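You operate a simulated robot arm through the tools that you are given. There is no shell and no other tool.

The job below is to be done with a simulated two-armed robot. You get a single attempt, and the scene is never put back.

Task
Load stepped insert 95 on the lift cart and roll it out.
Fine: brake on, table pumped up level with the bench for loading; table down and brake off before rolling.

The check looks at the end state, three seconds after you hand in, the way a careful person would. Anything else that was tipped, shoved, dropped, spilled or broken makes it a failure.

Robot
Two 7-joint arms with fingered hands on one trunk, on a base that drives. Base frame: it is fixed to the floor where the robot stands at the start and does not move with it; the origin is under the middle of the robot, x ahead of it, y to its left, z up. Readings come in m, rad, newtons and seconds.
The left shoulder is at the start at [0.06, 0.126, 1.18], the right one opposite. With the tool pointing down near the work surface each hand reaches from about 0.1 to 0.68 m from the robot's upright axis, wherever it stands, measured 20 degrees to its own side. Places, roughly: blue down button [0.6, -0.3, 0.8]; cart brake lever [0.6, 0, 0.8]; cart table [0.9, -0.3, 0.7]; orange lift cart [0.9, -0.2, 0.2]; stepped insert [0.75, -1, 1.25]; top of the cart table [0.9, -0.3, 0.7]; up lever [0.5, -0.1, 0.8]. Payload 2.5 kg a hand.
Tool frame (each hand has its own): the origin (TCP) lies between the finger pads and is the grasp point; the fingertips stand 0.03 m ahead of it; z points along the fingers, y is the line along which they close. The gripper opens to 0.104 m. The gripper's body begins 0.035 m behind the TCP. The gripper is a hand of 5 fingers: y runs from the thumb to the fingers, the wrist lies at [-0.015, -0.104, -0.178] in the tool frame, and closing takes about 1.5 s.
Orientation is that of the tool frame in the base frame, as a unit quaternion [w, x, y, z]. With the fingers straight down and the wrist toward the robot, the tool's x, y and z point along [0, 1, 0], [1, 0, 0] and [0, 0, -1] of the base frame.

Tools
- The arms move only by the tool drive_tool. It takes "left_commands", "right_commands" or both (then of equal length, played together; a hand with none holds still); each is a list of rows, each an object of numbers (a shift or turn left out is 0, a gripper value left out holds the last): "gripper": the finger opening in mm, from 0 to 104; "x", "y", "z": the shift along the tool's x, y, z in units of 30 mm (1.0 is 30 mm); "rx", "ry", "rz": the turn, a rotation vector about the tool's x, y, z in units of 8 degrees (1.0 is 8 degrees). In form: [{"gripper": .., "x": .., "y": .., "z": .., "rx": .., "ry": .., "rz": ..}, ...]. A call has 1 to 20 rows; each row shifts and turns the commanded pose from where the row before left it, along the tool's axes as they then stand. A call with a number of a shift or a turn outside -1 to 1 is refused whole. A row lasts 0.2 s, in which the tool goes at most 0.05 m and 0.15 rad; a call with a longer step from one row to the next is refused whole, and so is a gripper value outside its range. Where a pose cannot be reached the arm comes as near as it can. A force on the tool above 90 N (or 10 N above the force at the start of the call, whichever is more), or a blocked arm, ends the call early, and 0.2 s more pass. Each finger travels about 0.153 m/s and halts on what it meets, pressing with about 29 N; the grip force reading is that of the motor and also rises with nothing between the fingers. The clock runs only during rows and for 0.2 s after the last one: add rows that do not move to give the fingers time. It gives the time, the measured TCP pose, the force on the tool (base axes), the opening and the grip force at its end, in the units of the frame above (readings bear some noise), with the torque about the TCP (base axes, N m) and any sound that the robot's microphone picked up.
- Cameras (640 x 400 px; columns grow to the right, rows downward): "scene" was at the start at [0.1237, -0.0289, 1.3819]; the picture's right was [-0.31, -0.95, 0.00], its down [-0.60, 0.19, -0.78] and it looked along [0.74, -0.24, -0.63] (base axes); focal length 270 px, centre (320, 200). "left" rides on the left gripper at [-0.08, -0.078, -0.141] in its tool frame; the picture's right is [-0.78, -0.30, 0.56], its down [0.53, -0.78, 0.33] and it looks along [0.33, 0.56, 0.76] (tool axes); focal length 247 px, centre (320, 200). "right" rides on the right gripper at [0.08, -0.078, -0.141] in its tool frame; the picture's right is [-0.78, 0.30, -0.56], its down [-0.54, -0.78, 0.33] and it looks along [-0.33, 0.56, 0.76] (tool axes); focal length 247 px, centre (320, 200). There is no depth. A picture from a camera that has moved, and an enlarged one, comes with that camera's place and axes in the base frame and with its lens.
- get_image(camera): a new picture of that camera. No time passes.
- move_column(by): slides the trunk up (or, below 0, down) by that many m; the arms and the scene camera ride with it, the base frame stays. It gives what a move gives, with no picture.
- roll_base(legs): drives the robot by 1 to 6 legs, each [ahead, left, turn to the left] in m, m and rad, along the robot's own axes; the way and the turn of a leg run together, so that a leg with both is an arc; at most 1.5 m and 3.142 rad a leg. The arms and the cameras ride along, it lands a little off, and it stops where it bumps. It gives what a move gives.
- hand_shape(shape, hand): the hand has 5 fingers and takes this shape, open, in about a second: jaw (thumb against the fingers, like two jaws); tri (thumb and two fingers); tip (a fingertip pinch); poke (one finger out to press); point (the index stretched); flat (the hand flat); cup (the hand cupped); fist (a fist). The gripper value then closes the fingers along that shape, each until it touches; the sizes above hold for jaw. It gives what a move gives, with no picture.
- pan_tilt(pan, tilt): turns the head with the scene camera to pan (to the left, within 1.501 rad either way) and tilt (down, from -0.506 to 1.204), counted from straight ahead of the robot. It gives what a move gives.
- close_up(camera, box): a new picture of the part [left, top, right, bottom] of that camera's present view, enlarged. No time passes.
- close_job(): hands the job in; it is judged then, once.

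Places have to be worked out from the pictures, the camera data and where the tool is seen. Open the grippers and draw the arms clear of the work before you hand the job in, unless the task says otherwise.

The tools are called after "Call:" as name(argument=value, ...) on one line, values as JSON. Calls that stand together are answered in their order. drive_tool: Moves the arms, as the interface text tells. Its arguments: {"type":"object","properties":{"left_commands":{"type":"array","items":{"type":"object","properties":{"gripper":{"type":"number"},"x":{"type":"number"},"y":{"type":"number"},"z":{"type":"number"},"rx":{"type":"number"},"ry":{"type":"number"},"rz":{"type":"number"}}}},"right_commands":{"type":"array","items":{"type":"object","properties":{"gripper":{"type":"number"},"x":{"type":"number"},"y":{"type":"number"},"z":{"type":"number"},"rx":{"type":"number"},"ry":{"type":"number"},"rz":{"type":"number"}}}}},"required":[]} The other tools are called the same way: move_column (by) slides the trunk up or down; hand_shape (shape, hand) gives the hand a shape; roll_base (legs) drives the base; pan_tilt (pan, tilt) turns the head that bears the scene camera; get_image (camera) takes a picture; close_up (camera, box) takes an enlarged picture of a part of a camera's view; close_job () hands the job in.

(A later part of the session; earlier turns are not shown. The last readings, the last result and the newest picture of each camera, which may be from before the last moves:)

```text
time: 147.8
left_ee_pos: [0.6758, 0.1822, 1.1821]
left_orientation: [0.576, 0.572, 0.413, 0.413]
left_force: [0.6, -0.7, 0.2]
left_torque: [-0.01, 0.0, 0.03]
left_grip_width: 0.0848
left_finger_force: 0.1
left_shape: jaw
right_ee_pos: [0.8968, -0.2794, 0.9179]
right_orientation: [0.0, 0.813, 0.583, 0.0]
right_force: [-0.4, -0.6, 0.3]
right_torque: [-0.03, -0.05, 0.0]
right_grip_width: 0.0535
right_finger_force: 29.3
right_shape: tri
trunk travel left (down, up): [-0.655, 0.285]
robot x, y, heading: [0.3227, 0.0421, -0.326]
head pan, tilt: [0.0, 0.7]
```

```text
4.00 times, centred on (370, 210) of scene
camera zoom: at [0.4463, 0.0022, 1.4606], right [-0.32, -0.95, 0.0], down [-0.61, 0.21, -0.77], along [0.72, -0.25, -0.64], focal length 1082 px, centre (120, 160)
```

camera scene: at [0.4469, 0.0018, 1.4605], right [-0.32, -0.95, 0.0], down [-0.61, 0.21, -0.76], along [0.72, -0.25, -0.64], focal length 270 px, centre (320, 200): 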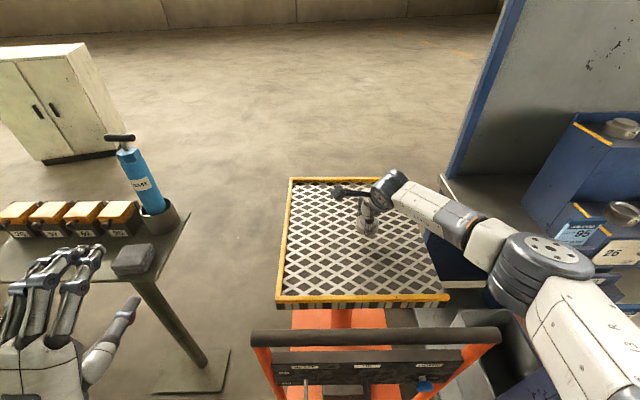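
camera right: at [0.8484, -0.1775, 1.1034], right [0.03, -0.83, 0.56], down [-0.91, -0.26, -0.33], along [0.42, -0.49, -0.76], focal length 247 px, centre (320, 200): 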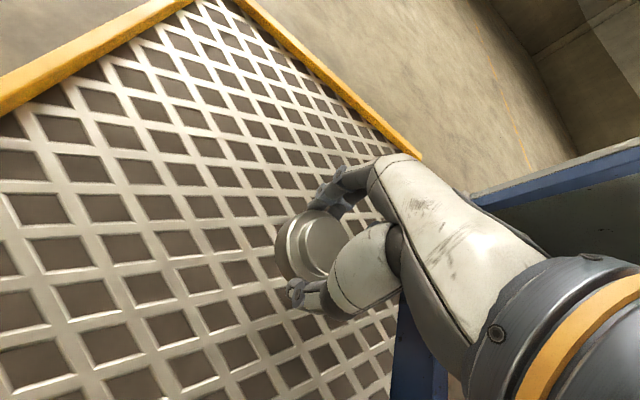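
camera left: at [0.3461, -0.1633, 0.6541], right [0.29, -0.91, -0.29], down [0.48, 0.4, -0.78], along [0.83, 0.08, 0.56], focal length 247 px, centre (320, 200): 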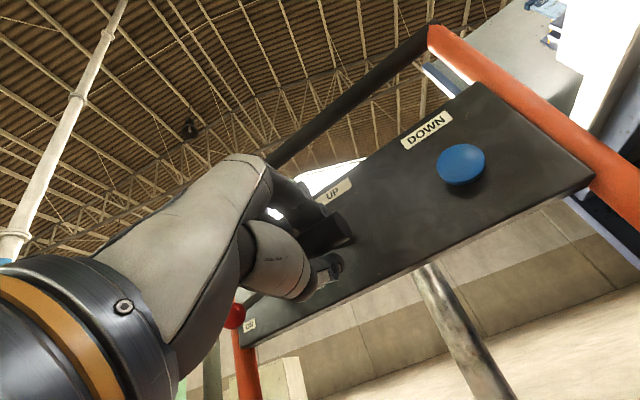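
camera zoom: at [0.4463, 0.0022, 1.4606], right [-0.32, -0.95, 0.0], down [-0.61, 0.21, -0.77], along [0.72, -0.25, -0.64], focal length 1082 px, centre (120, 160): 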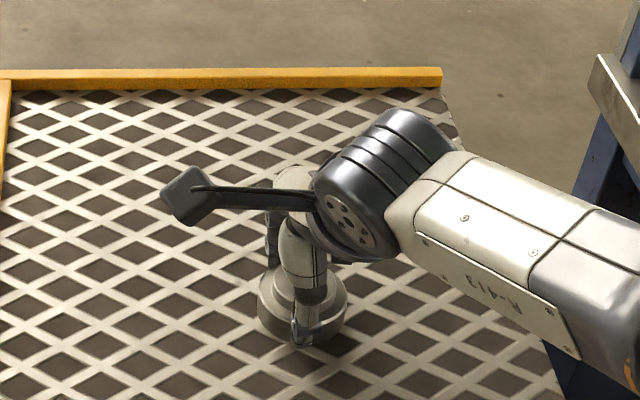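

Contact at TCP z 0.918 – the same as on the bench (0.917), so the table is truly level. I open and lift the hand away.

Call:
drive_tool(right_commands=[{"gripper": 85}, {}, {}, {}, {"z": -0.3}, {"z": -0.6}, {"z": -0.9}, {"z": -0.9}, {"z": -0.9}, {"z": -0.9}, {"z": -0.9}, {}])

Call:
get_image(camera="right")

Call:
get_image(camera="scene")

```text
time: 150.4
left_ee_pos: [0.676, 0.1829, 1.1816]
left_orientation: [0.575, 0.572, 0.413, 0.414]
left_force: [-0.4, -0.2, -0.4]
left_torque: [0.01, 0.01, 0.01]
left_grip_width: 0.0845
left_finger_force: 0.1
left_shape: jaw
right_ee_pos: [0.8978, -0.279, 1.0788]
right_orientation: [0.0, 0.813, 0.582, -0.002]
right_force: [-0.7, 0.5, -0.3]
right_torque: [0.03, 0.0, -0.01]
right_grip_width: 0.0848
right_finger_force: 0.1
right_shape: tri
trunk travel left (down, up): [-0.655, 0.285]
robot x, y, heading: [0.3214, 0.0445, -0.324]
head pan, tilt: [0.0, 0.7]
```

```text
taken
camera right: at [0.8486, -0.1774, 1.221], right [0.03, -0.83, 0.56], down [-0.91, -0.26, -0.33], along [0.42, -0.49, -0.76], focal length 247 px, centre (320, 200)
```

right: 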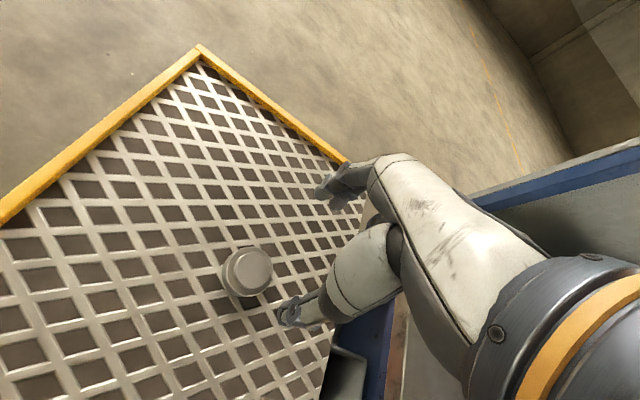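

```text
taken
camera scene: at [0.4464, 0.0022, 1.4605], right [-0.32, -0.95, 0.0], down [-0.61, 0.21, -0.76], along [0.72, -0.25, -0.64], focal length 270 px, centre (320, 200)
```

scene: 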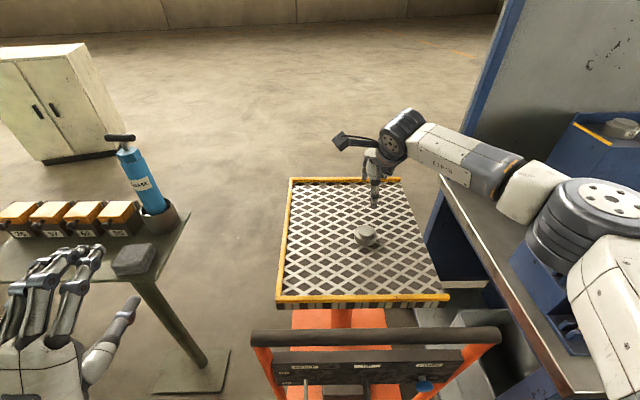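

The insert stands on the table. I raise and retract the right hand, then back the base away from the cart.

Call:
drive_tool(right_commands=[{"z": -0.9}, {"z": -0.9}, {"z": -0.9}, {"z": -0.9}, {"z": -0.5, "y": -0.8}, {"z": -0.5, "y": -0.8}, {"z": -0.5, "y": -0.8}, {"y": -0.9}, {"y": -0.9}, {"y": -0.9}, {}])

Call:
roll_base(legs=[[-0.33, 0.0, 0.0]])

Call:
get_image(camera="scene")

```text
time: 152.8
left_ee_pos: [0.6756, 0.183, 1.1828]
left_orientation: [0.575, 0.573, 0.413, 0.413]
left_force: [0.2, 0.6, -0.4]
left_torque: [-0.01, 0.0, 0.0]
left_grip_width: 0.0845
left_finger_force: 0.1
left_shape: jaw
right_ee_pos: [0.7533, -0.23, 1.2334]
right_orientation: [0.0, 0.813, 0.583, -0.002]
right_force: [0.7, -0.4, -0.6]
right_torque: [-0.02, 0.01, -0.01]
right_grip_width: 0.0849
right_finger_force: 0.1
right_shape: tri
trunk travel left (down, up): [-0.655, 0.285]
robot x, y, heading: [0.3245, 0.0463, -0.33]
head pan, tilt: [0.0, 0.7]
```

```text
time: 155.0
left_ee_pos: [0.3633, 0.2887, 1.1829]
left_orientation: [0.576, 0.572, 0.413, 0.414]
left_force: [0.2, -0.2, 0.0]
left_torque: [-0.02, 0.0, -0.01]
left_grip_width: 0.0847
left_finger_force: 0.2
left_shape: jaw
right_ee_pos: [0.4393, -0.1231, 1.2331]
right_orientation: [0.0, 0.813, 0.583, -0.001]
right_force: [-0.1, -0.5, 0.5]
right_torque: [-0.05, 0.0, 0.0]
right_grip_width: 0.0848
right_finger_force: 0.1
right_shape: tri
trunk travel left (down, up): [-0.655, 0.285]
robot x, y, heading: [0.0122, 0.1504, -0.33]
head pan, tilt: [0.0, 0.7]
```

```text
taken
camera scene: at [0.1329, 0.1083, 1.4606], right [-0.32, -0.95, 0.0], down [-0.61, 0.21, -0.77], along [0.72, -0.25, -0.64], focal length 270 px, centre (320, 200)
```

scene: 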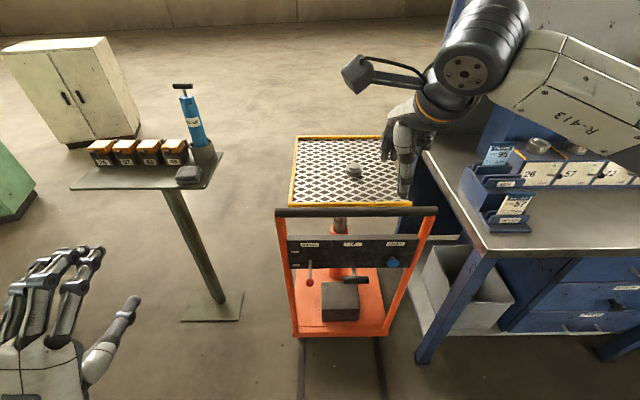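

I raise the right hand, strafe 0.40 m right so the left hand faces the DOWN button, shape the left hand to poke, and lower the trunk to working height.

Call:
drive_tool(right_commands=[{"z": -0.9}, {"z": -0.9}, {"z": -0.9}, {"z": -0.9}, {"z": -0.9}, {"z": -0.9}, {"z": -0.9}, {}])

Call:
roll_base(legs=[[0.0, -0.4, 0.01]])

Call:
hand_shape(shape="poke", hand="left")

Call:
move_column(by=-0.28)

Call:
get_image(camera="scene")

Call:
get_image(camera="left")

```text
time: 156.8
left_ee_pos: [0.3631, 0.2889, 1.1826]
left_orientation: [0.575, 0.573, 0.413, 0.413]
left_force: [-0.1, 0.1, -0.3]
left_torque: [-0.02, 0.0, 0.02]
left_grip_width: 0.0848
left_finger_force: 0.1
left_shape: jaw
right_ee_pos: [0.4392, -0.1239, 1.4206]
right_orientation: [0.0, 0.812, 0.583, -0.001]
right_force: [0.0, -0.2, -0.2]
right_torque: [0.01, 0.0, -0.02]
right_grip_width: 0.0847
right_finger_force: 0.1
right_shape: tri
trunk travel left (down, up): [-0.655, 0.285]
robot x, y, heading: [0.0111, 0.15, -0.325]
head pan, tilt: [0.0, 0.7]
```

```text
time: 159.3
left_ee_pos: [0.2375, -0.0814, 1.1834]
left_orientation: [0.572, 0.57, 0.417, 0.417]
left_force: [-0.4, 0.9, 0.4]
left_torque: [-0.04, -0.01, 0.01]
left_grip_width: 0.0846
left_finger_force: 0.0
left_shape: jaw
right_ee_pos: [0.3188, -0.4942, 1.4201]
right_orientation: [-0.001, 0.808, 0.589, -0.001]
right_force: [-0.4, -1.3, 0.4]
right_torque: [0.06, 0.04, 0.01]
right_grip_width: 0.0848
right_finger_force: 0.0
right_shape: tri
trunk travel left (down, up): [-0.655, 0.285]
robot x, y, heading: [-0.1144, -0.2241, -0.314]
head pan, tilt: [0.0, 0.7]
```

```text
time: 160.2
left_ee_pos: [0.2374, -0.0801, 1.1833]
left_orientation: [0.572, 0.569, 0.418, 0.418]
left_force: [-0.3, 0.1, -0.1]
left_torque: [0.02, 0.02, 0.03]
left_grip_width: 0.0
left_finger_force: 0.1
left_shape: poke
right_ee_pos: [0.3196, -0.4924, 1.4209]
right_orientation: [0.001, 0.808, 0.589, -0.001]
right_force: [-0.3, -0.2, -0.2]
right_torque: [-0.01, 0.01, 0.02]
right_grip_width: 0.0848
right_finger_force: 0.1
right_shape: tri
trunk travel left (down, up): [-0.655, 0.285]
robot x, y, heading: [-0.1096, -0.222, -0.315]
head pan, tilt: [0.0, 0.7]
```

```text
time: 163.0
left_ee_pos: [0.2371, -0.0803, 0.9018]
left_orientation: [0.573, 0.569, 0.417, 0.417]
left_force: [0.8, 0.0, 0.0]
left_torque: [0.03, 0.01, 0.02]
left_grip_width: 0.0
left_finger_force: 0.0
left_shape: poke
right_ee_pos: [0.3187, -0.4932, 1.1407]
right_orientation: [0.001, 0.808, 0.589, -0.001]
right_force: [1.3, -0.1, -0.3]
right_torque: [-0.02, 0.02, -0.01]
right_grip_width: 0.0847
right_finger_force: 0.0
right_shape: tri
trunk travel left (down, up): [-0.375, 0.565]
robot x, y, heading: [-0.1129, -0.2245, -0.315]
head pan, tilt: [0.0, 0.7]
```

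```text
taken
camera scene: at [0.0099, -0.2652, 1.1806], right [-0.31, -0.95, 0.0], down [-0.61, 0.2, -0.76], along [0.73, -0.24, -0.64], focal length 270 px, centre (320, 200)
```

scene: 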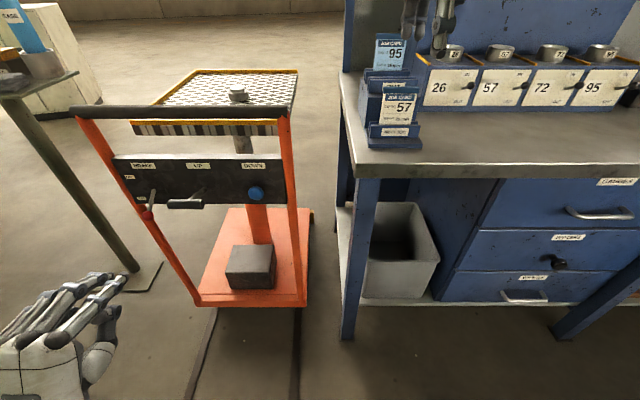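

```text
taken
camera left: at [0.078, -0.1137, 0.8257], right [0.29, -0.91, -0.29], down [0.48, 0.41, -0.78], along [0.83, 0.09, 0.56], focal length 247 px, centre (320, 200)
```

left: 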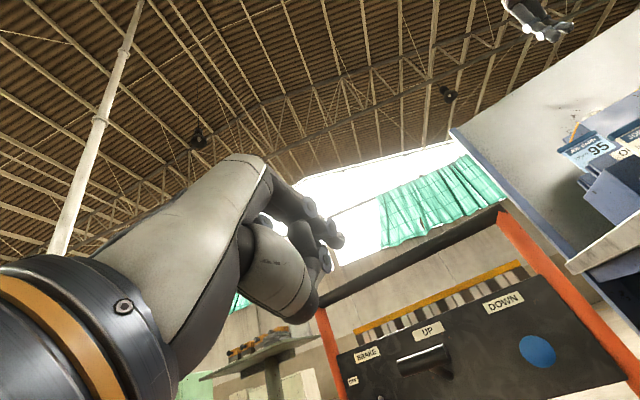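

I check what the poke shape looks like and measure the button.

Call:
close_up(camera="left", box=[220, 140, 380, 330])

Call:
close_up(camera="scene", box=[0, 230, 160, 400])

Call:
close_up(camera="scene", box=[80, 60, 320, 220])

```text
2.11 times, centred on (300, 235) of left
camera zoom: at [0.078, -0.1137, 0.8257], right [0.29, -0.91, -0.29], down [0.48, 0.41, -0.78], along [0.83, 0.09, 0.56], focal length 520 px, centre (362, 126)
```

zoom: 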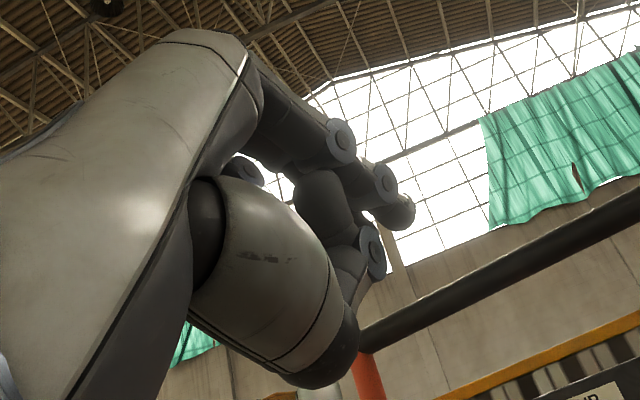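

```text
2.35 times, centred on (80, 315) of scene
camera zoom: at [0.0099, -0.2652, 1.1806], right [-0.31, -0.95, 0.0], down [-0.61, 0.2, -0.76], along [0.73, -0.24, -0.64], focal length 636 px, centre (885, -71)
```

zoom: 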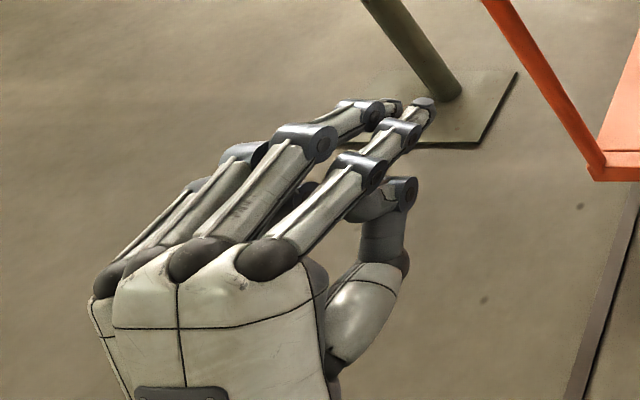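

```text
2.50 times, centred on (200, 140) of scene
camera zoom: at [0.0099, -0.2652, 1.1806], right [-0.31, -0.95, 0.0], down [-0.61, 0.2, -0.76], along [0.73, -0.24, -0.64], focal length 676 px, centre (620, 350)
```

zoom: 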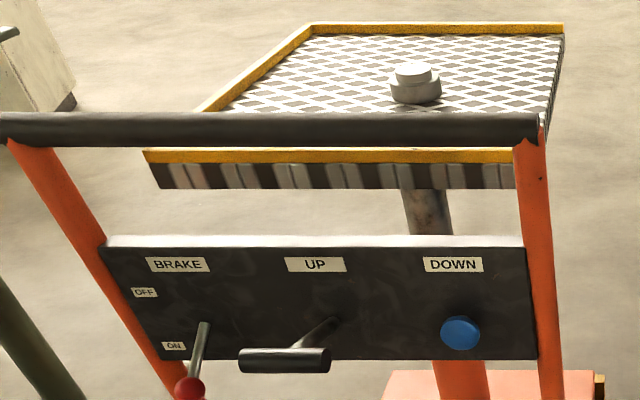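

Index tip is ≈30 mm ahead and 11 mm right of the TCP; the button is at ≈(0.553,-0.276,0.77). I move to a pre-press pose 5 cm in front of it.

Call:
drive_tool(left_commands=[{"y": -0.9, "x": -0.51}, {"y": -0.9, "x": -0.51}, {"y": -0.9, "x": -0.51}, {"y": -0.9, "x": -0.51}, {"y": -0.9, "x": -0.51}, {"z": 0.9}, {"z": 0.9}, {"z": 0.9}, {"z": 0.9}, {"z": 0.9}, {"z": 0.9}, {"z": 0.9}, {"z": 0.9}, {"z": 0.9}, {"z": 0.9}, {}])

Call:
get_image(camera="left")

Call:
close_up(camera="scene", box=[80, 60, 320, 220])

```text
time: 166.4
left_ee_pos: [0.4714, -0.2374, 0.7681]
left_orientation: [0.572, 0.569, 0.417, 0.417]
left_force: [-0.1, 0.1, -0.2]
left_torque: [-0.02, -0.02, 0.0]
left_grip_width: 0.0004
left_finger_force: 0.1
left_shape: poke
right_ee_pos: [0.3184, -0.4933, 1.141]
right_orientation: [0.0, 0.808, 0.589, -0.001]
right_force: [-0.2, -0.4, -0.1]
right_torque: [0.01, -0.02, 0.0]
right_grip_width: 0.0845
right_finger_force: 0.0
right_shape: tri
trunk travel left (down, up): [-0.375, 0.565]
robot x, y, heading: [-0.1104, -0.226, -0.317]
head pan, tilt: [0.0, 0.7]
```

```text
taken
camera left: at [0.3128, -0.2697, 0.6917], right [0.29, -0.91, -0.29], down [0.48, 0.4, -0.78], along [0.83, 0.09, 0.56], focal length 247 px, centre (320, 200)
```

left: 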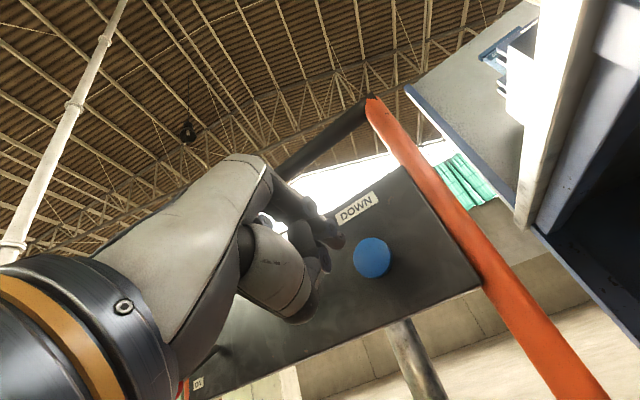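

```text
2.50 times, centred on (200, 140) of scene
camera zoom: at [0.01, -0.2653, 1.1805], right [-0.31, -0.95, 0.0], down [-0.61, 0.2, -0.76], along [0.73, -0.24, -0.64], focal length 676 px, centre (620, 350)
```

zoom: 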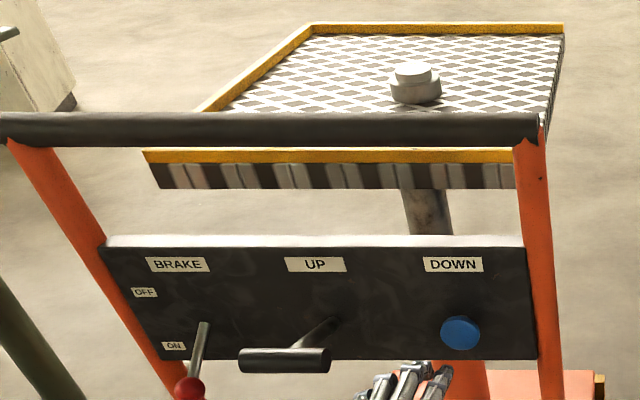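

Aligned. I advance to contact and press in ~12 mm, holding.

Call:
drive_tool(left_commands=[{"z": 0.8}, {"z": 0.7}, {"z": 0.4}, {"z": 0.3}, {"z": 0.2}, {}, {}])

Call:
get_image(camera="left")

Call:
get_image(camera="scene")

```text
time: 168.0
left_ee_pos: [0.5347, -0.2597, 0.7756]
left_orientation: [0.58, 0.563, 0.411, 0.422]
left_force: [-66.2, 10.4, 10.6]
left_torque: [-0.08, -0.02, -0.52]
left_grip_width: 0.0
left_finger_force: 0.1
left_shape: poke
right_ee_pos: [0.3137, -0.4929, 1.1441]
right_orientation: [0.002, 0.809, 0.588, 0.001]
right_force: [0.9, 0.2, 0.7]
right_torque: [0.0, -0.02, 0.04]
right_grip_width: 0.0846
right_finger_force: 0.1
right_shape: tri
trunk travel left (down, up): [-0.375, 0.565]
robot x, y, heading: [-0.1142, -0.2264, -0.316]
head pan, tilt: [0.0, 0.7]
heard: click
```

```text
taken
camera left: at [0.3764, -0.2918, 0.6956], right [0.3, -0.91, -0.28], down [0.5, 0.4, -0.77], along [0.81, 0.09, 0.58], focal length 247 px, centre (320, 200)
```

left: 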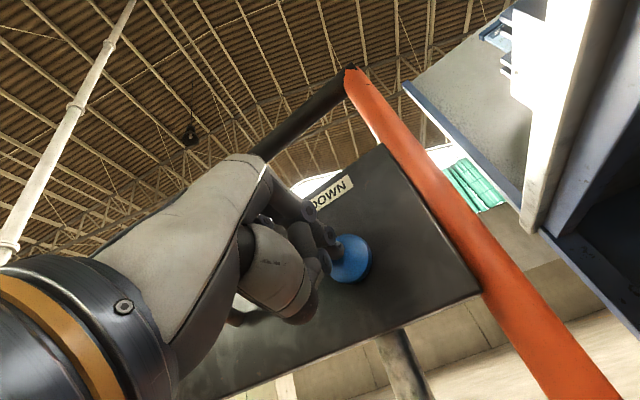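

```text
taken
camera scene: at [0.004, -0.2645, 1.1814], right [-0.31, -0.95, 0.0], down [-0.61, 0.2, -0.77], along [0.73, -0.24, -0.64], focal length 270 px, centre (320, 200)
```

scene: 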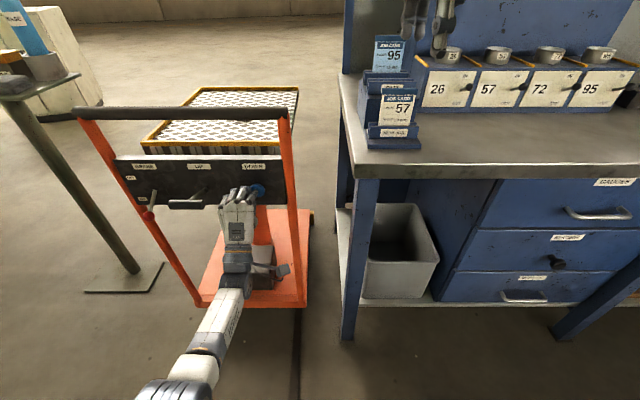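

Click heard and the table is sinking while held. I keep holding.

Call:
drive_tool(left_commands=[{}, {}, {}, {}, {}, {}, {}, {}, {}, {}])

Call:
get_image(camera="scene")

```text
time: 170.2
left_ee_pos: [0.5333, -0.2589, 0.7762]
left_orientation: [0.58, 0.564, 0.409, 0.422]
left_force: [-68.8, 6.3, 10.1]
left_torque: [-0.16, 0.04, -0.63]
left_grip_width: 0.0
left_finger_force: 0.0
left_shape: poke
right_ee_pos: [0.3139, -0.4925, 1.1435]
right_orientation: [0.002, 0.808, 0.589, 0.001]
right_force: [0.0, 0.4, -0.4]
right_torque: [0.03, -0.01, 0.03]
right_grip_width: 0.085
right_finger_force: 0.0
right_shape: tri
trunk travel left (down, up): [-0.375, 0.565]
robot x, y, heading: [-0.1107, -0.2279, -0.314]
head pan, tilt: [0.0, 0.7]
```

```text
taken
camera scene: at [0.004, -0.2647, 1.1814], right [-0.31, -0.95, 0.0], down [-0.61, 0.2, -0.77], along [0.73, -0.24, -0.64], focal length 270 px, centre (320, 200)
```

scene: 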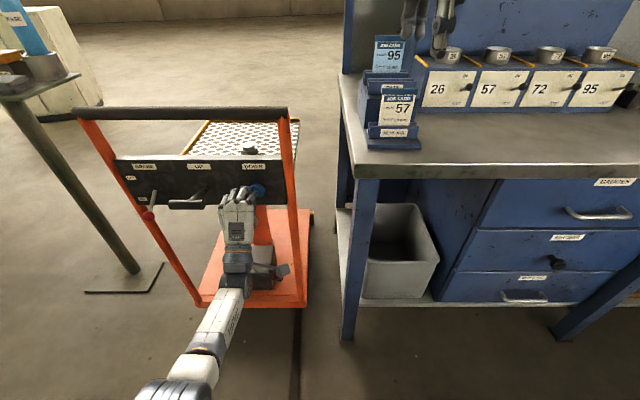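

Lower now, the insert riding on it. I hold a little longer until it stops.

Call:
drive_tool(left_commands=[{}, {}, {}, {}, {}, {}, {}, {}, {}, {}])

Call:
get_image(camera="scene")

Call:
drive_tool(left_commands=[{}, {}, {}, {}, {}, {}, {}, {}])

Call:
get_image(camera="scene")

```text
time: 172.4
left_ee_pos: [0.535, -0.2599, 0.7757]
left_orientation: [0.58, 0.564, 0.409, 0.422]
left_force: [-68.5, 6.3, 9.6]
left_torque: [-0.08, -0.01, -0.62]
left_grip_width: 0.0002
left_finger_force: 0.0
left_shape: poke
right_ee_pos: [0.3137, -0.4925, 1.1437]
right_orientation: [0.002, 0.808, 0.589, 0.002]
right_force: [-0.6, -0.4, 0.1]
right_torque: [0.01, 0.02, 0.0]
right_grip_width: 0.0849
right_finger_force: 0.1
right_shape: tri
trunk travel left (down, up): [-0.375, 0.565]
robot x, y, heading: [-0.1115, -0.2241, -0.314]
head pan, tilt: [0.0, 0.7]
```

```text
taken
camera scene: at [0.004, -0.2647, 1.1814], right [-0.31, -0.95, 0.0], down [-0.61, 0.2, -0.77], along [0.73, -0.24, -0.64], focal length 270 px, centre (320, 200)
```

scene: 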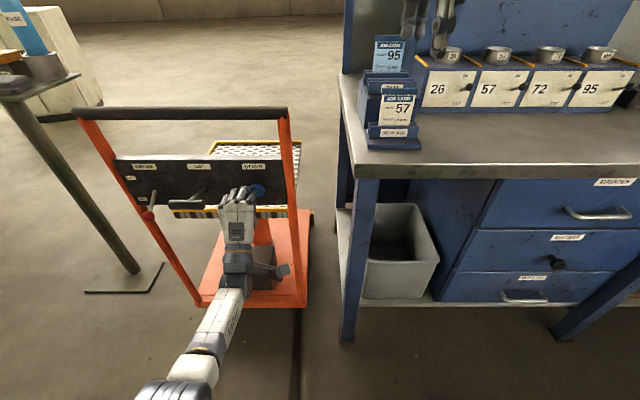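

```text
time: 174.2
left_ee_pos: [0.5348, -0.2584, 0.7766]
left_orientation: [0.58, 0.565, 0.409, 0.421]
left_force: [-69.0, 5.7, 10.0]
left_torque: [-0.14, 0.05, -0.64]
left_grip_width: 0.0
left_finger_force: 0.0
left_shape: poke
right_ee_pos: [0.3128, -0.4916, 1.1434]
right_orientation: [0.002, 0.808, 0.589, 0.002]
right_force: [-0.2, -0.3, 0.6]
right_torque: [0.05, -0.01, 0.01]
right_grip_width: 0.0849
right_finger_force: 0.1
right_shape: tri
trunk travel left (down, up): [-0.375, 0.565]
robot x, y, heading: [-0.1123, -0.2227, -0.311]
head pan, tilt: [0.0, 0.7]
```

```text
taken
camera scene: at [0.004, -0.2647, 1.1814], right [-0.31, -0.95, 0.0], down [-0.61, 0.2, -0.77], along [0.73, -0.24, -0.64], focal length 270 px, centre (320, 200)
```

scene: 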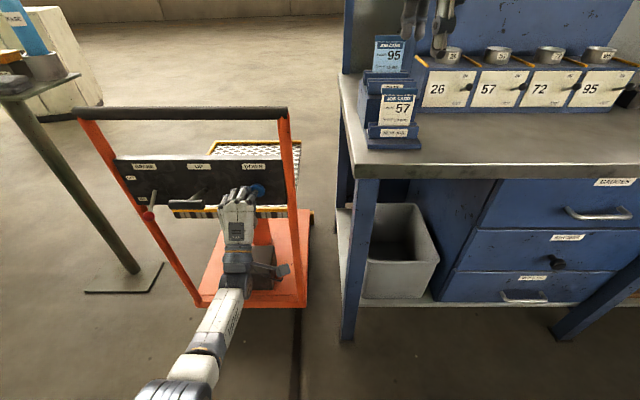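

The table has bottomed out. I withdraw the finger, set the left hand back to jaw and strafe left toward the brake lever.

Call:
drive_tool(left_commands=[{"z": -0.8}, {"z": -0.9}, {"z": -0.9}, {"z": -0.9}, {"z": -0.9}, {}])

Call:
hand_shape(shape="jaw", hand="left")

Call:
roll_base(legs=[[0.0, 0.26, 0.0]])

Call:
get_image(camera="left")

Call:
get_image(camera="scene")

```text
time: 175.6
left_ee_pos: [0.4138, -0.2174, 0.7689]
left_orientation: [0.572, 0.57, 0.417, 0.417]
left_force: [-0.8, 0.2, -0.1]
left_torque: [-0.01, 0.01, -0.02]
left_grip_width: 0.0
left_finger_force: 0.0
left_shape: poke
right_ee_pos: [0.3183, -0.4929, 1.1411]
right_orientation: [0.0, 0.809, 0.588, -0.001]
right_force: [0.1, -0.2, 0.9]
right_torque: [0.01, 0.02, 0.02]
right_grip_width: 0.0846
right_finger_force: 0.0
right_shape: tri
trunk travel left (down, up): [-0.375, 0.565]
robot x, y, heading: [-0.1112, -0.2243, -0.313]
head pan, tilt: [0.0, 0.7]
```

```text
time: 176.5
left_ee_pos: [0.4133, -0.2179, 0.7683]
left_orientation: [0.573, 0.57, 0.416, 0.417]
left_force: [-0.4, -0.8, 0.9]
left_torque: [-0.04, -0.03, -0.02]
left_grip_width: 0.1041
left_finger_force: 0.0
left_shape: jaw
right_ee_pos: [0.32, -0.4927, 1.1406]
right_orientation: [0.001, 0.808, 0.589, -0.001]
right_force: [0.1, 1.2, 0.1]
right_torque: [0.02, 0.0, 0.05]
right_grip_width: 0.0848
right_finger_force: 0.1
right_shape: tri
trunk travel left (down, up): [-0.375, 0.565]
robot x, y, heading: [-0.1114, -0.2236, -0.31]
head pan, tilt: [0.0, 0.7]
```

```text
time: 178.4
left_ee_pos: [0.4944, 0.0303, 0.7694]
left_orientation: [0.573, 0.569, 0.417, 0.417]
left_force: [1.0, -0.2, 1.4]
left_torque: [0.02, 0.01, 0.01]
left_grip_width: 0.1041
left_finger_force: 0.0
left_shape: jaw
right_ee_pos: [0.3987, -0.2454, 1.1404]
right_orientation: [0.0, 0.808, 0.589, -0.002]
right_force: [1.0, 0.1, -0.9]
right_torque: [-0.01, -0.01, 0.02]
right_grip_width: 0.0849
right_finger_force: 0.1
right_shape: tri
trunk travel left (down, up): [-0.375, 0.565]
robot x, y, heading: [-0.0299, 0.0228, -0.308]
head pan, tilt: [0.0, 0.7]
```

```text
taken
camera left: at [0.3351, -0.0032, 0.6915], right [0.29, -0.91, -0.29], down [0.48, 0.41, -0.78], along [0.83, 0.09, 0.56], focal length 247 px, centre (320, 200)
```

left: 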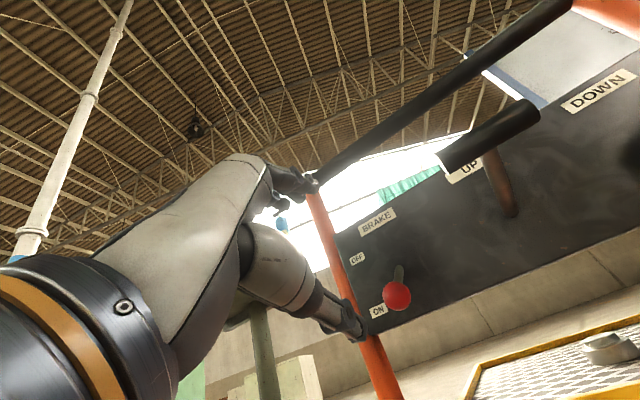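

```text
taken
camera scene: at [0.0901, -0.0175, 1.1806], right [-0.31, -0.95, 0.0], down [-0.61, 0.2, -0.76], along [0.73, -0.24, -0.64], focal length 270 px, centre (320, 200)
```

scene: 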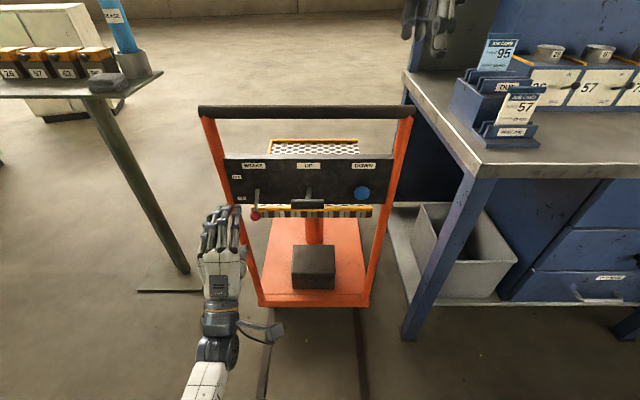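

Knob measured at (0.597,-0.012,0.731). I align the left hand, advance around it and close.

Call:
drive_tool(left_commands=[{"x": -0.29, "y": -0.64, "gripper": 76}, {"x": -0.29, "y": -0.64}, {"z": 0.8}, {"z": 0.8}, {"z": 0.8}, {"z": 0.8}, {"z": 0.5}, {}])

Call:
get_image(camera="left")

Call:
close_up(camera="scene", box=[180, 140, 340, 260])

```text
time: 180.2
left_ee_pos: [0.5956, -0.0203, 0.7299]
left_orientation: [0.573, 0.569, 0.417, 0.417]
left_force: [-0.1, 1.0, 0.7]
left_torque: [-0.03, 0.01, 0.0]
left_grip_width: 0.076
left_finger_force: 0.1
left_shape: jaw
right_ee_pos: [0.3996, -0.2448, 1.1424]
right_orientation: [-0.001, 0.809, 0.588, -0.002]
right_force: [-0.1, 0.5, 0.4]
right_torque: [0.0, 0.02, 0.0]
right_grip_width: 0.0846
right_finger_force: 0.1
right_shape: tri
trunk travel left (down, up): [-0.375, 0.565]
robot x, y, heading: [-0.0319, 0.026, -0.312]
head pan, tilt: [0.0, 0.7]
```

```text
taken
camera left: at [0.4358, -0.0538, 0.654], right [0.29, -0.91, -0.29], down [0.48, 0.41, -0.78], along [0.83, 0.09, 0.56], focal length 247 px, centre (320, 200)
```

left: 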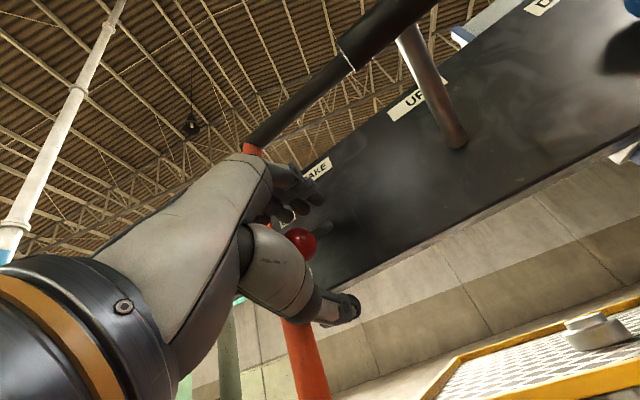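

```text
3.33 times, centred on (260, 200) of scene
camera zoom: at [0.0901, -0.0175, 1.1806], right [-0.31, -0.95, 0.0], down [-0.61, 0.2, -0.76], along [0.73, -0.24, -0.64], focal length 902 px, centre (520, 200)
```

zoom: 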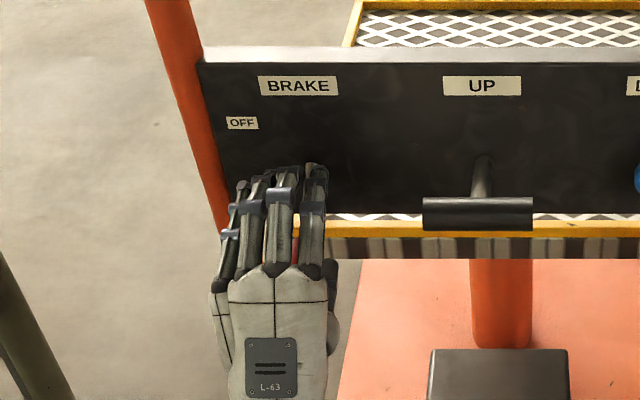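

The knob is inside the grasp. I close and swing the lever up along its arc to OFF.

Call:
drive_tool(left_commands=[{"gripper": 10}, {}, {}, {}, {}, {"y": 0.5, "z": -0.15, "gripper": 5}, {"y": 0.5, "z": -0.05}, {"y": 0.5, "z": 0.05}, {"y": 0.5, "z": 0.15}, {"y": 0.5, "z": 0.2}, {"y": 0.4, "z": 0.15}, {}])

Call:
get_image(camera="left")

Call:
close_up(camera="scene", box=[180, 140, 340, 260])

```text
time: 182.8
left_ee_pos: [0.6034, -0.0301, 0.811]
left_orientation: [0.569, 0.577, 0.417, 0.412]
left_force: [-17.1, -18.5, -23.6]
left_torque: [-0.51, 0.09, 0.23]
left_grip_width: 0.0126
left_finger_force: 28.5
left_shape: jaw
right_ee_pos: [0.3995, -0.2481, 1.1398]
right_orientation: [-0.002, 0.809, 0.587, -0.001]
right_force: [0.1, 0.0, 0.2]
right_torque: [-0.01, 0.0, 0.04]
right_grip_width: 0.0847
right_finger_force: 0.1
right_shape: tri
trunk travel left (down, up): [-0.375, 0.565]
robot x, y, heading: [-0.0347, 0.0239, -0.316]
head pan, tilt: [0.0, 0.7]
```

```text
taken
camera left: at [0.4425, -0.0596, 0.736], right [0.28, -0.91, -0.3], down [0.47, 0.41, -0.78], along [0.83, 0.08, 0.55], focal length 247 px, centre (320, 200)
```

left: 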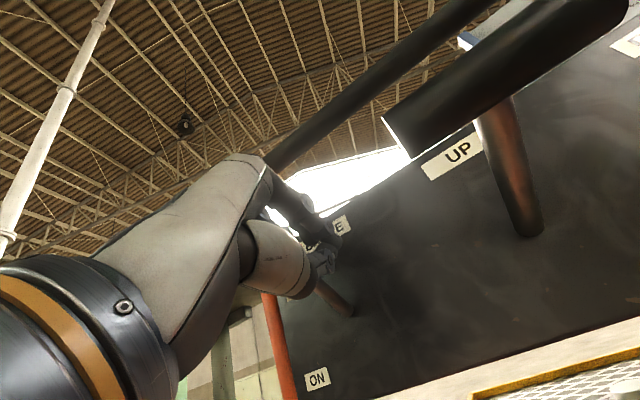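

```text
3.33 times, centred on (260, 200) of scene
camera zoom: at [0.091, -0.0192, 1.1802], right [-0.31, -0.95, 0.0], down [-0.61, 0.2, -0.76], along [0.73, -0.23, -0.65], focal length 902 px, centre (520, 200)
```

zoom: 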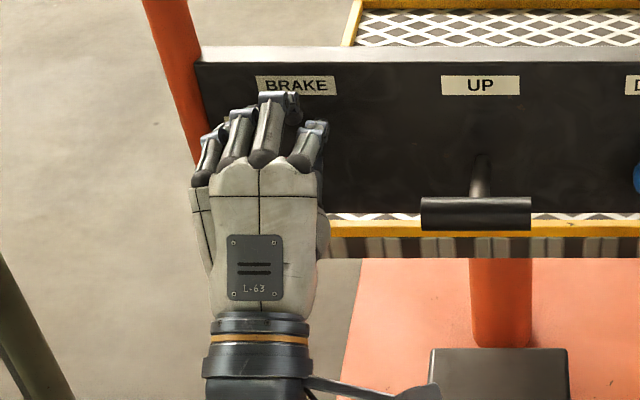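

The rod now points up toward OFF. I open, back off and verify.

Call:
drive_tool(left_commands=[{"gripper": 80}, {}, {}, {}, {}, {"z": -0.6}, {"z": -0.8}, {"z": -0.8}, {"z": -0.8}, {}])

Call:
get_image(camera="left")

Call:
close_up(camera="scene", box=[180, 90, 420, 260])

```text
time: 185.0
left_ee_pos: [0.5183, 0.0033, 0.8173]
left_orientation: [0.572, 0.569, 0.417, 0.418]
left_force: [0.3, -0.1, -0.2]
left_torque: [0.01, -0.03, -0.01]
left_grip_width: 0.0803
left_finger_force: 0.0
left_shape: jaw
right_ee_pos: [0.3996, -0.2456, 1.1404]
right_orientation: [0.001, 0.808, 0.589, -0.001]
right_force: [0.7, -0.1, 0.1]
right_torque: [-0.03, -0.02, 0.01]
right_grip_width: 0.0848
right_finger_force: 0.1
right_shape: tri
trunk travel left (down, up): [-0.375, 0.565]
robot x, y, heading: [-0.0301, 0.0224, -0.309]
head pan, tilt: [0.0, 0.7]
```

```text
taken
camera left: at [0.3592, -0.0291, 0.7405], right [0.29, -0.91, -0.29], down [0.48, 0.41, -0.78], along [0.83, 0.09, 0.56], focal length 247 px, centre (320, 200)
```

left: 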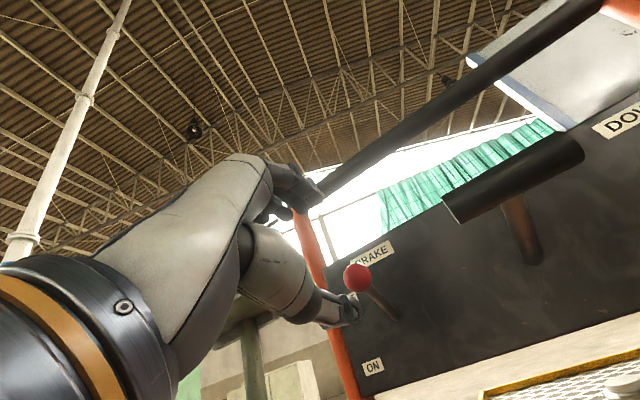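

```text
2.35 times, centred on (300, 175) of scene
camera zoom: at [0.0901, -0.0175, 1.1806], right [-0.31, -0.95, 0.0], down [-0.61, 0.2, -0.77], along [0.73, -0.24, -0.64], focal length 636 px, centre (367, 259)
```

zoom: 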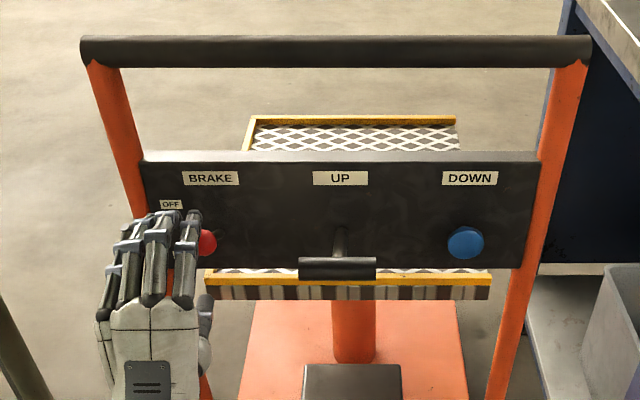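

Brake knob is back at z≈0.80 (OFF). Now for pulling: handle bar is at f-distance ≈0.646, z≈0.955, 28 mm thick. I retract the left hand, raise the trunk, and turn the left hand fingers-down.

Call:
drive_tool(left_commands=[{"z": -0.9}, {"z": -0.9}, {"z": -0.9}, {"z": -0.9, "x": 0.3}, {}])

Call:
move_column(by=0.25)

Call:
drive_tool(left_commands=[{"rx": 1, "y": 0.5}, {"rx": 1, "y": 0.5}, {"rx": 1, "y": 0.4}, {"rx": 1}, {"rx": 1}, {"rx": 1}, {"rx": 1}, {"rx": 1}, {"rx": 1}, {"rx": 1}, {"rx": 1}, {"rx": 0.25}, {}])

Call:
get_image(camera="scene")

Call:
get_image(camera="left")

```text
time: 186.2
left_ee_pos: [0.4176, 0.0437, 0.8162]
left_orientation: [0.573, 0.57, 0.416, 0.417]
left_force: [-0.5, -0.3, -0.1]
left_torque: [0.01, -0.02, -0.03]
left_grip_width: 0.08
left_finger_force: 0.0
left_shape: jaw
right_ee_pos: [0.3987, -0.2453, 1.1413]
right_orientation: [0.0, 0.809, 0.588, -0.002]
right_force: [0.2, 0.7, -0.1]
right_torque: [0.02, -0.01, 0.01]
right_grip_width: 0.0849
right_finger_force: 0.0
right_shape: tri
trunk travel left (down, up): [-0.375, 0.565]
robot x, y, heading: [-0.0291, 0.0219, -0.315]
head pan, tilt: [0.0, 0.7]
```

```text
time: 188.8
left_ee_pos: [0.4168, 0.0449, 1.0668]
left_orientation: [0.573, 0.57, 0.417, 0.417]
left_force: [-0.6, 0.4, -0.6]
left_torque: [0.0, -0.02, 0.01]
left_grip_width: 0.0798
left_finger_force: 0.0
left_shape: jaw
right_ee_pos: [0.3992, -0.2452, 1.3914]
right_orientation: [0.001, 0.809, 0.588, -0.002]
right_force: [0.2, 0.3, -0.2]
right_torque: [0.0, 0.01, 0.01]
right_grip_width: 0.0847
right_finger_force: 0.0
right_shape: tri
trunk travel left (down, up): [-0.625, 0.315]
robot x, y, heading: [-0.0297, 0.0259, -0.314]
head pan, tilt: [0.0, 0.7]
```

```text
time: 191.8
left_ee_pos: [0.4662, 0.0722, 1.0819]
left_orientation: [-0.025, 0.786, 0.616, 0.042]
left_force: [0.2, -0.1, 0.1]
left_torque: [-0.05, -0.01, -0.02]
left_grip_width: 0.0799
left_finger_force: 0.1
left_shape: jaw
left hand out of reach, approached as far as the arm can: row 4, 5, 6, 11, 12
right_ee_pos: [0.3999, -0.2453, 1.3917]
right_orientation: [0.0, 0.808, 0.589, 0.0]
right_force: [0.9, 0.3, -0.8]
right_torque: [0.01, 0.01, 0.01]
right_grip_width: 0.0848
right_finger_force: 0.1
right_shape: tri
trunk travel left (down, up): [-0.625, 0.315]
robot x, y, heading: [-0.0279, 0.0223, -0.308]
head pan, tilt: [0.0, 0.7]
stopped in row 13 (left hand): the arm was blocked; the commanded pose is now the measured one
```

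```text
taken
camera scene: at [0.0901, -0.0176, 1.4306], right [-0.31, -0.95, 0.0], down [-0.61, 0.2, -0.76], along [0.73, -0.24, -0.64], focal length 270 px, centre (320, 200)
```

scene: 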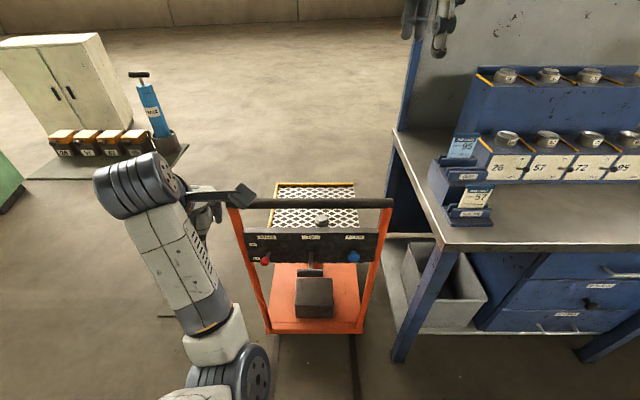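

```text
taken
camera left: at [0.3665, 0.0013, 1.2144], right [-0.45, -0.63, -0.63], down [-0.62, 0.73, -0.29], along [0.65, 0.26, -0.72], focal length 247 px, centre (320, 200)
```

left: 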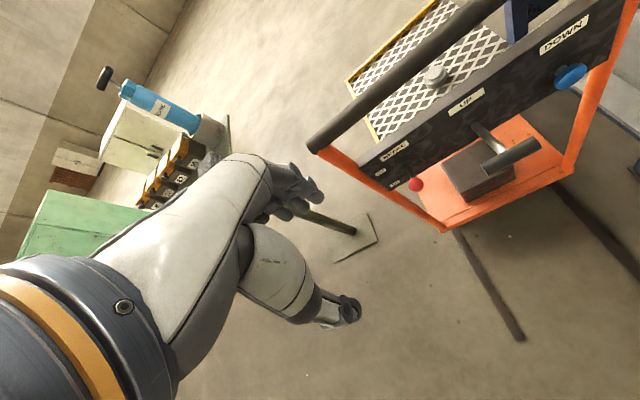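

The left arm's elbow folds inward fingers-down, so I return it to its forward pose (retracted) and will pull with the right hand hooked over the middle of the handle.

Call:
drive_tool(left_commands=[{"rx": -0.931, "ry": -0.08, "rz": -0.011}, {"rx": -0.931, "ry": -0.08, "rz": -0.011}, {"rx": -0.931, "ry": -0.08, "rz": -0.011}, {"rx": -0.931, "ry": -0.08, "rz": -0.011}, {"rx": -0.931, "ry": -0.08, "rz": -0.011}, {"rx": -0.931, "ry": -0.08, "rz": -0.011}, {"rx": -0.931, "ry": -0.08, "rz": -0.011}, {"rx": -0.931, "ry": -0.08, "rz": -0.011}, {"rx": -0.931, "ry": -0.08, "rz": -0.011}, {"rx": -0.931, "ry": -0.08, "rz": -0.011}, {"rx": -0.931, "ry": -0.08, "rz": -0.011}, {"rx": -0.931, "ry": -0.08, "rz": -0.011}, {"z": -0.8, "y": 0.5}, {"z": -0.8, "y": 0.5}, {"z": -0.8, "y": 0.5}, {}])

Call:
hand_shape(shape="jaw", hand="right")

Call:
pan_tilt(pan=1.5, tilt=0.8)

Call:
get_image(camera="scene")

Call:
pan_tilt(pan=-1.5, tilt=0.8)

Call:
get_image(camera="scene")

```text
time: 192.9
left_ee_pos: [0.4935, 0.0851, 1.1712]
left_orientation: [0.266, 0.726, 0.568, 0.283]
left_force: [0.2, 0.5, -0.3]
left_torque: [0.0, -0.02, -0.01]
left_grip_width: 0.08
left_finger_force: 0.0
left_shape: jaw
right_ee_pos: [0.3987, -0.2449, 1.3913]
right_orientation: [-0.001, 0.808, 0.589, -0.002]
right_force: [-0.2, 0.0, 0.1]
right_torque: [0.01, 0.01, -0.01]
right_grip_width: 0.0848
right_finger_force: 0.0
right_shape: tri
trunk travel left (down, up): [-0.625, 0.315]
robot x, y, heading: [-0.0305, 0.019, -0.314]
head pan, tilt: [0.0, 0.7]
stopped in row 5 (left hand): the arm was blocked; the commanded pose is now the measured one
```

```text
time: 193.8
left_ee_pos: [0.493, 0.0857, 1.1709]
left_orientation: [0.266, 0.726, 0.567, 0.282]
left_force: [0.4, -0.6, -0.2]
left_torque: [-0.01, 0.0, -0.02]
left_grip_width: 0.0803
left_finger_force: 0.0
left_shape: jaw
right_ee_pos: [0.399, -0.2449, 1.3905]
right_orientation: [0.0, 0.809, 0.588, -0.002]
right_force: [-0.1, 0.3, 0.3]
right_torque: [-0.01, 0.03, 0.01]
right_grip_width: 0.1039
right_finger_force: 0.0
right_shape: jaw
trunk travel left (down, up): [-0.625, 0.315]
robot x, y, heading: [-0.026, 0.0261, -0.312]
head pan, tilt: [0.0, 0.7]
```

```text
time: 195.4
left_ee_pos: [0.493, 0.0851, 1.1693]
left_orientation: [0.264, 0.726, 0.569, 0.283]
left_force: [-0.5, 0.1, -1.0]
left_torque: [-0.01, 0.0, 0.02]
left_grip_width: 0.0802
left_finger_force: 0.1
left_shape: jaw
right_ee_pos: [0.3983, -0.2458, 1.3909]
right_orientation: [0.0, 0.809, 0.588, -0.001]
right_force: [-0.3, -0.4, 0.8]
right_torque: [0.01, 0.01, -0.01]
right_grip_width: 0.1039
right_finger_force: 0.0
right_shape: jaw
trunk travel left (down, up): [-0.625, 0.315]
robot x, y, heading: [-0.0304, 0.023, -0.31]
head pan, tilt: [1.499, 0.799]
```

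```text
taken
camera scene: at [0.0396, 0.0834, 1.4223], right [0.93, -0.38, 0.0], down [-0.27, -0.66, -0.7], along [0.26, 0.65, -0.72], focal length 270 px, centre (320, 200)
```

scene: 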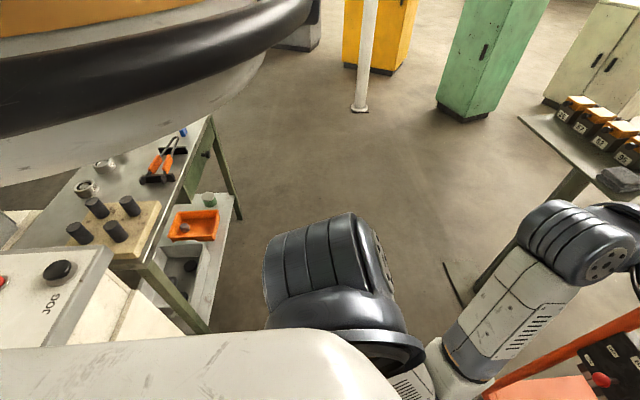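

```text
time: 198.0
left_ee_pos: [0.4934, 0.085, 1.1704]
left_orientation: [0.266, 0.726, 0.568, 0.282]
left_force: [0.0, -0.4, 0.8]
left_torque: [0.0, 0.03, 0.01]
left_grip_width: 0.0798
left_finger_force: 0.1
left_shape: jaw
right_ee_pos: [0.3984, -0.2453, 1.3915]
right_orientation: [0.0, 0.809, 0.588, -0.001]
right_force: [-0.4, -0.3, 0.5]
right_torque: [0.01, 0.0, -0.01]
right_grip_width: 0.1037
right_finger_force: 0.1
right_shape: jaw
trunk travel left (down, up): [-0.625, 0.315]
robot x, y, heading: [-0.0301, 0.0203, -0.315]
head pan, tilt: [-1.499, 0.799]
```

```text
taken
camera scene: at [-0.01, -0.0697, 1.4223], right [-0.97, 0.24, 0.0], down [0.17, 0.7, -0.7], along [-0.17, -0.68, -0.72], focal length 270 px, centre (320, 200)
```

scene: 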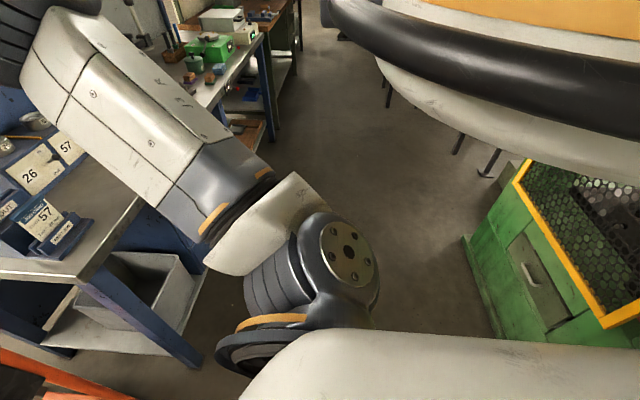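

Behind-left there is a machine corner and behind-right a cabinet, so I'll keep the backing distance short by starting close to the cart. I roll forward with the hands high, as I did for loading.

Call:
pan_tilt(pan=0.0, tilt=0.9)

Call:
roll_base(legs=[[0.16, 0.035, 0.0]])

Call:
get_image(camera="scene")

```text
time: 199.6
left_ee_pos: [0.4939, 0.0864, 1.17]
left_orientation: [0.266, 0.726, 0.568, 0.282]
left_force: [0.0, 0.1, 0.3]
left_torque: [0.0, 0.0, -0.02]
left_grip_width: 0.0802
left_finger_force: 0.0
left_shape: jaw
right_ee_pos: [0.3987, -0.2451, 1.3907]
right_orientation: [0.0, 0.808, 0.589, -0.002]
right_force: [-0.6, 0.6, 0.2]
right_torque: [0.01, 0.0, -0.02]
right_grip_width: 0.1039
right_finger_force: 0.1
right_shape: jaw
trunk travel left (down, up): [-0.625, 0.315]
robot x, y, heading: [-0.0303, 0.0212, -0.314]
head pan, tilt: [0.0, 0.901]
```

```text
time: 201.0
left_ee_pos: [0.6552, 0.0688, 1.1694]
left_orientation: [0.266, 0.726, 0.568, 0.283]
left_force: [0.4, 0.3, 0.5]
left_torque: [0.01, 0.04, -0.02]
left_grip_width: 0.08
left_finger_force: 0.1
left_shape: jaw
right_ee_pos: [0.5633, -0.2607, 1.3908]
right_orientation: [0.0, 0.808, 0.589, -0.001]
right_force: [0.0, 0.2, -0.3]
right_torque: [0.02, 0.02, 0.0]
right_grip_width: 0.104
right_finger_force: 0.1
right_shape: jaw
trunk travel left (down, up): [-0.625, 0.315]
robot x, y, heading: [0.1345, 0.0059, -0.312]
head pan, tilt: [0.0, 0.901]
```

```text
taken
camera scene: at [0.2445, -0.0309, 1.4143], right [-0.31, -0.95, 0.0], down [-0.75, 0.24, -0.62], along [0.59, -0.19, -0.78], focal length 270 px, centre (320, 200)
```

scene: 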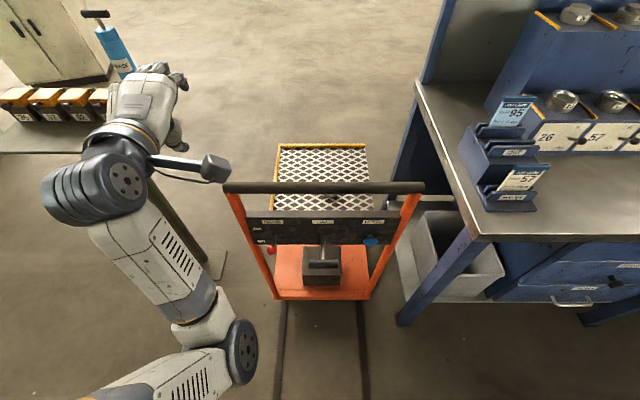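

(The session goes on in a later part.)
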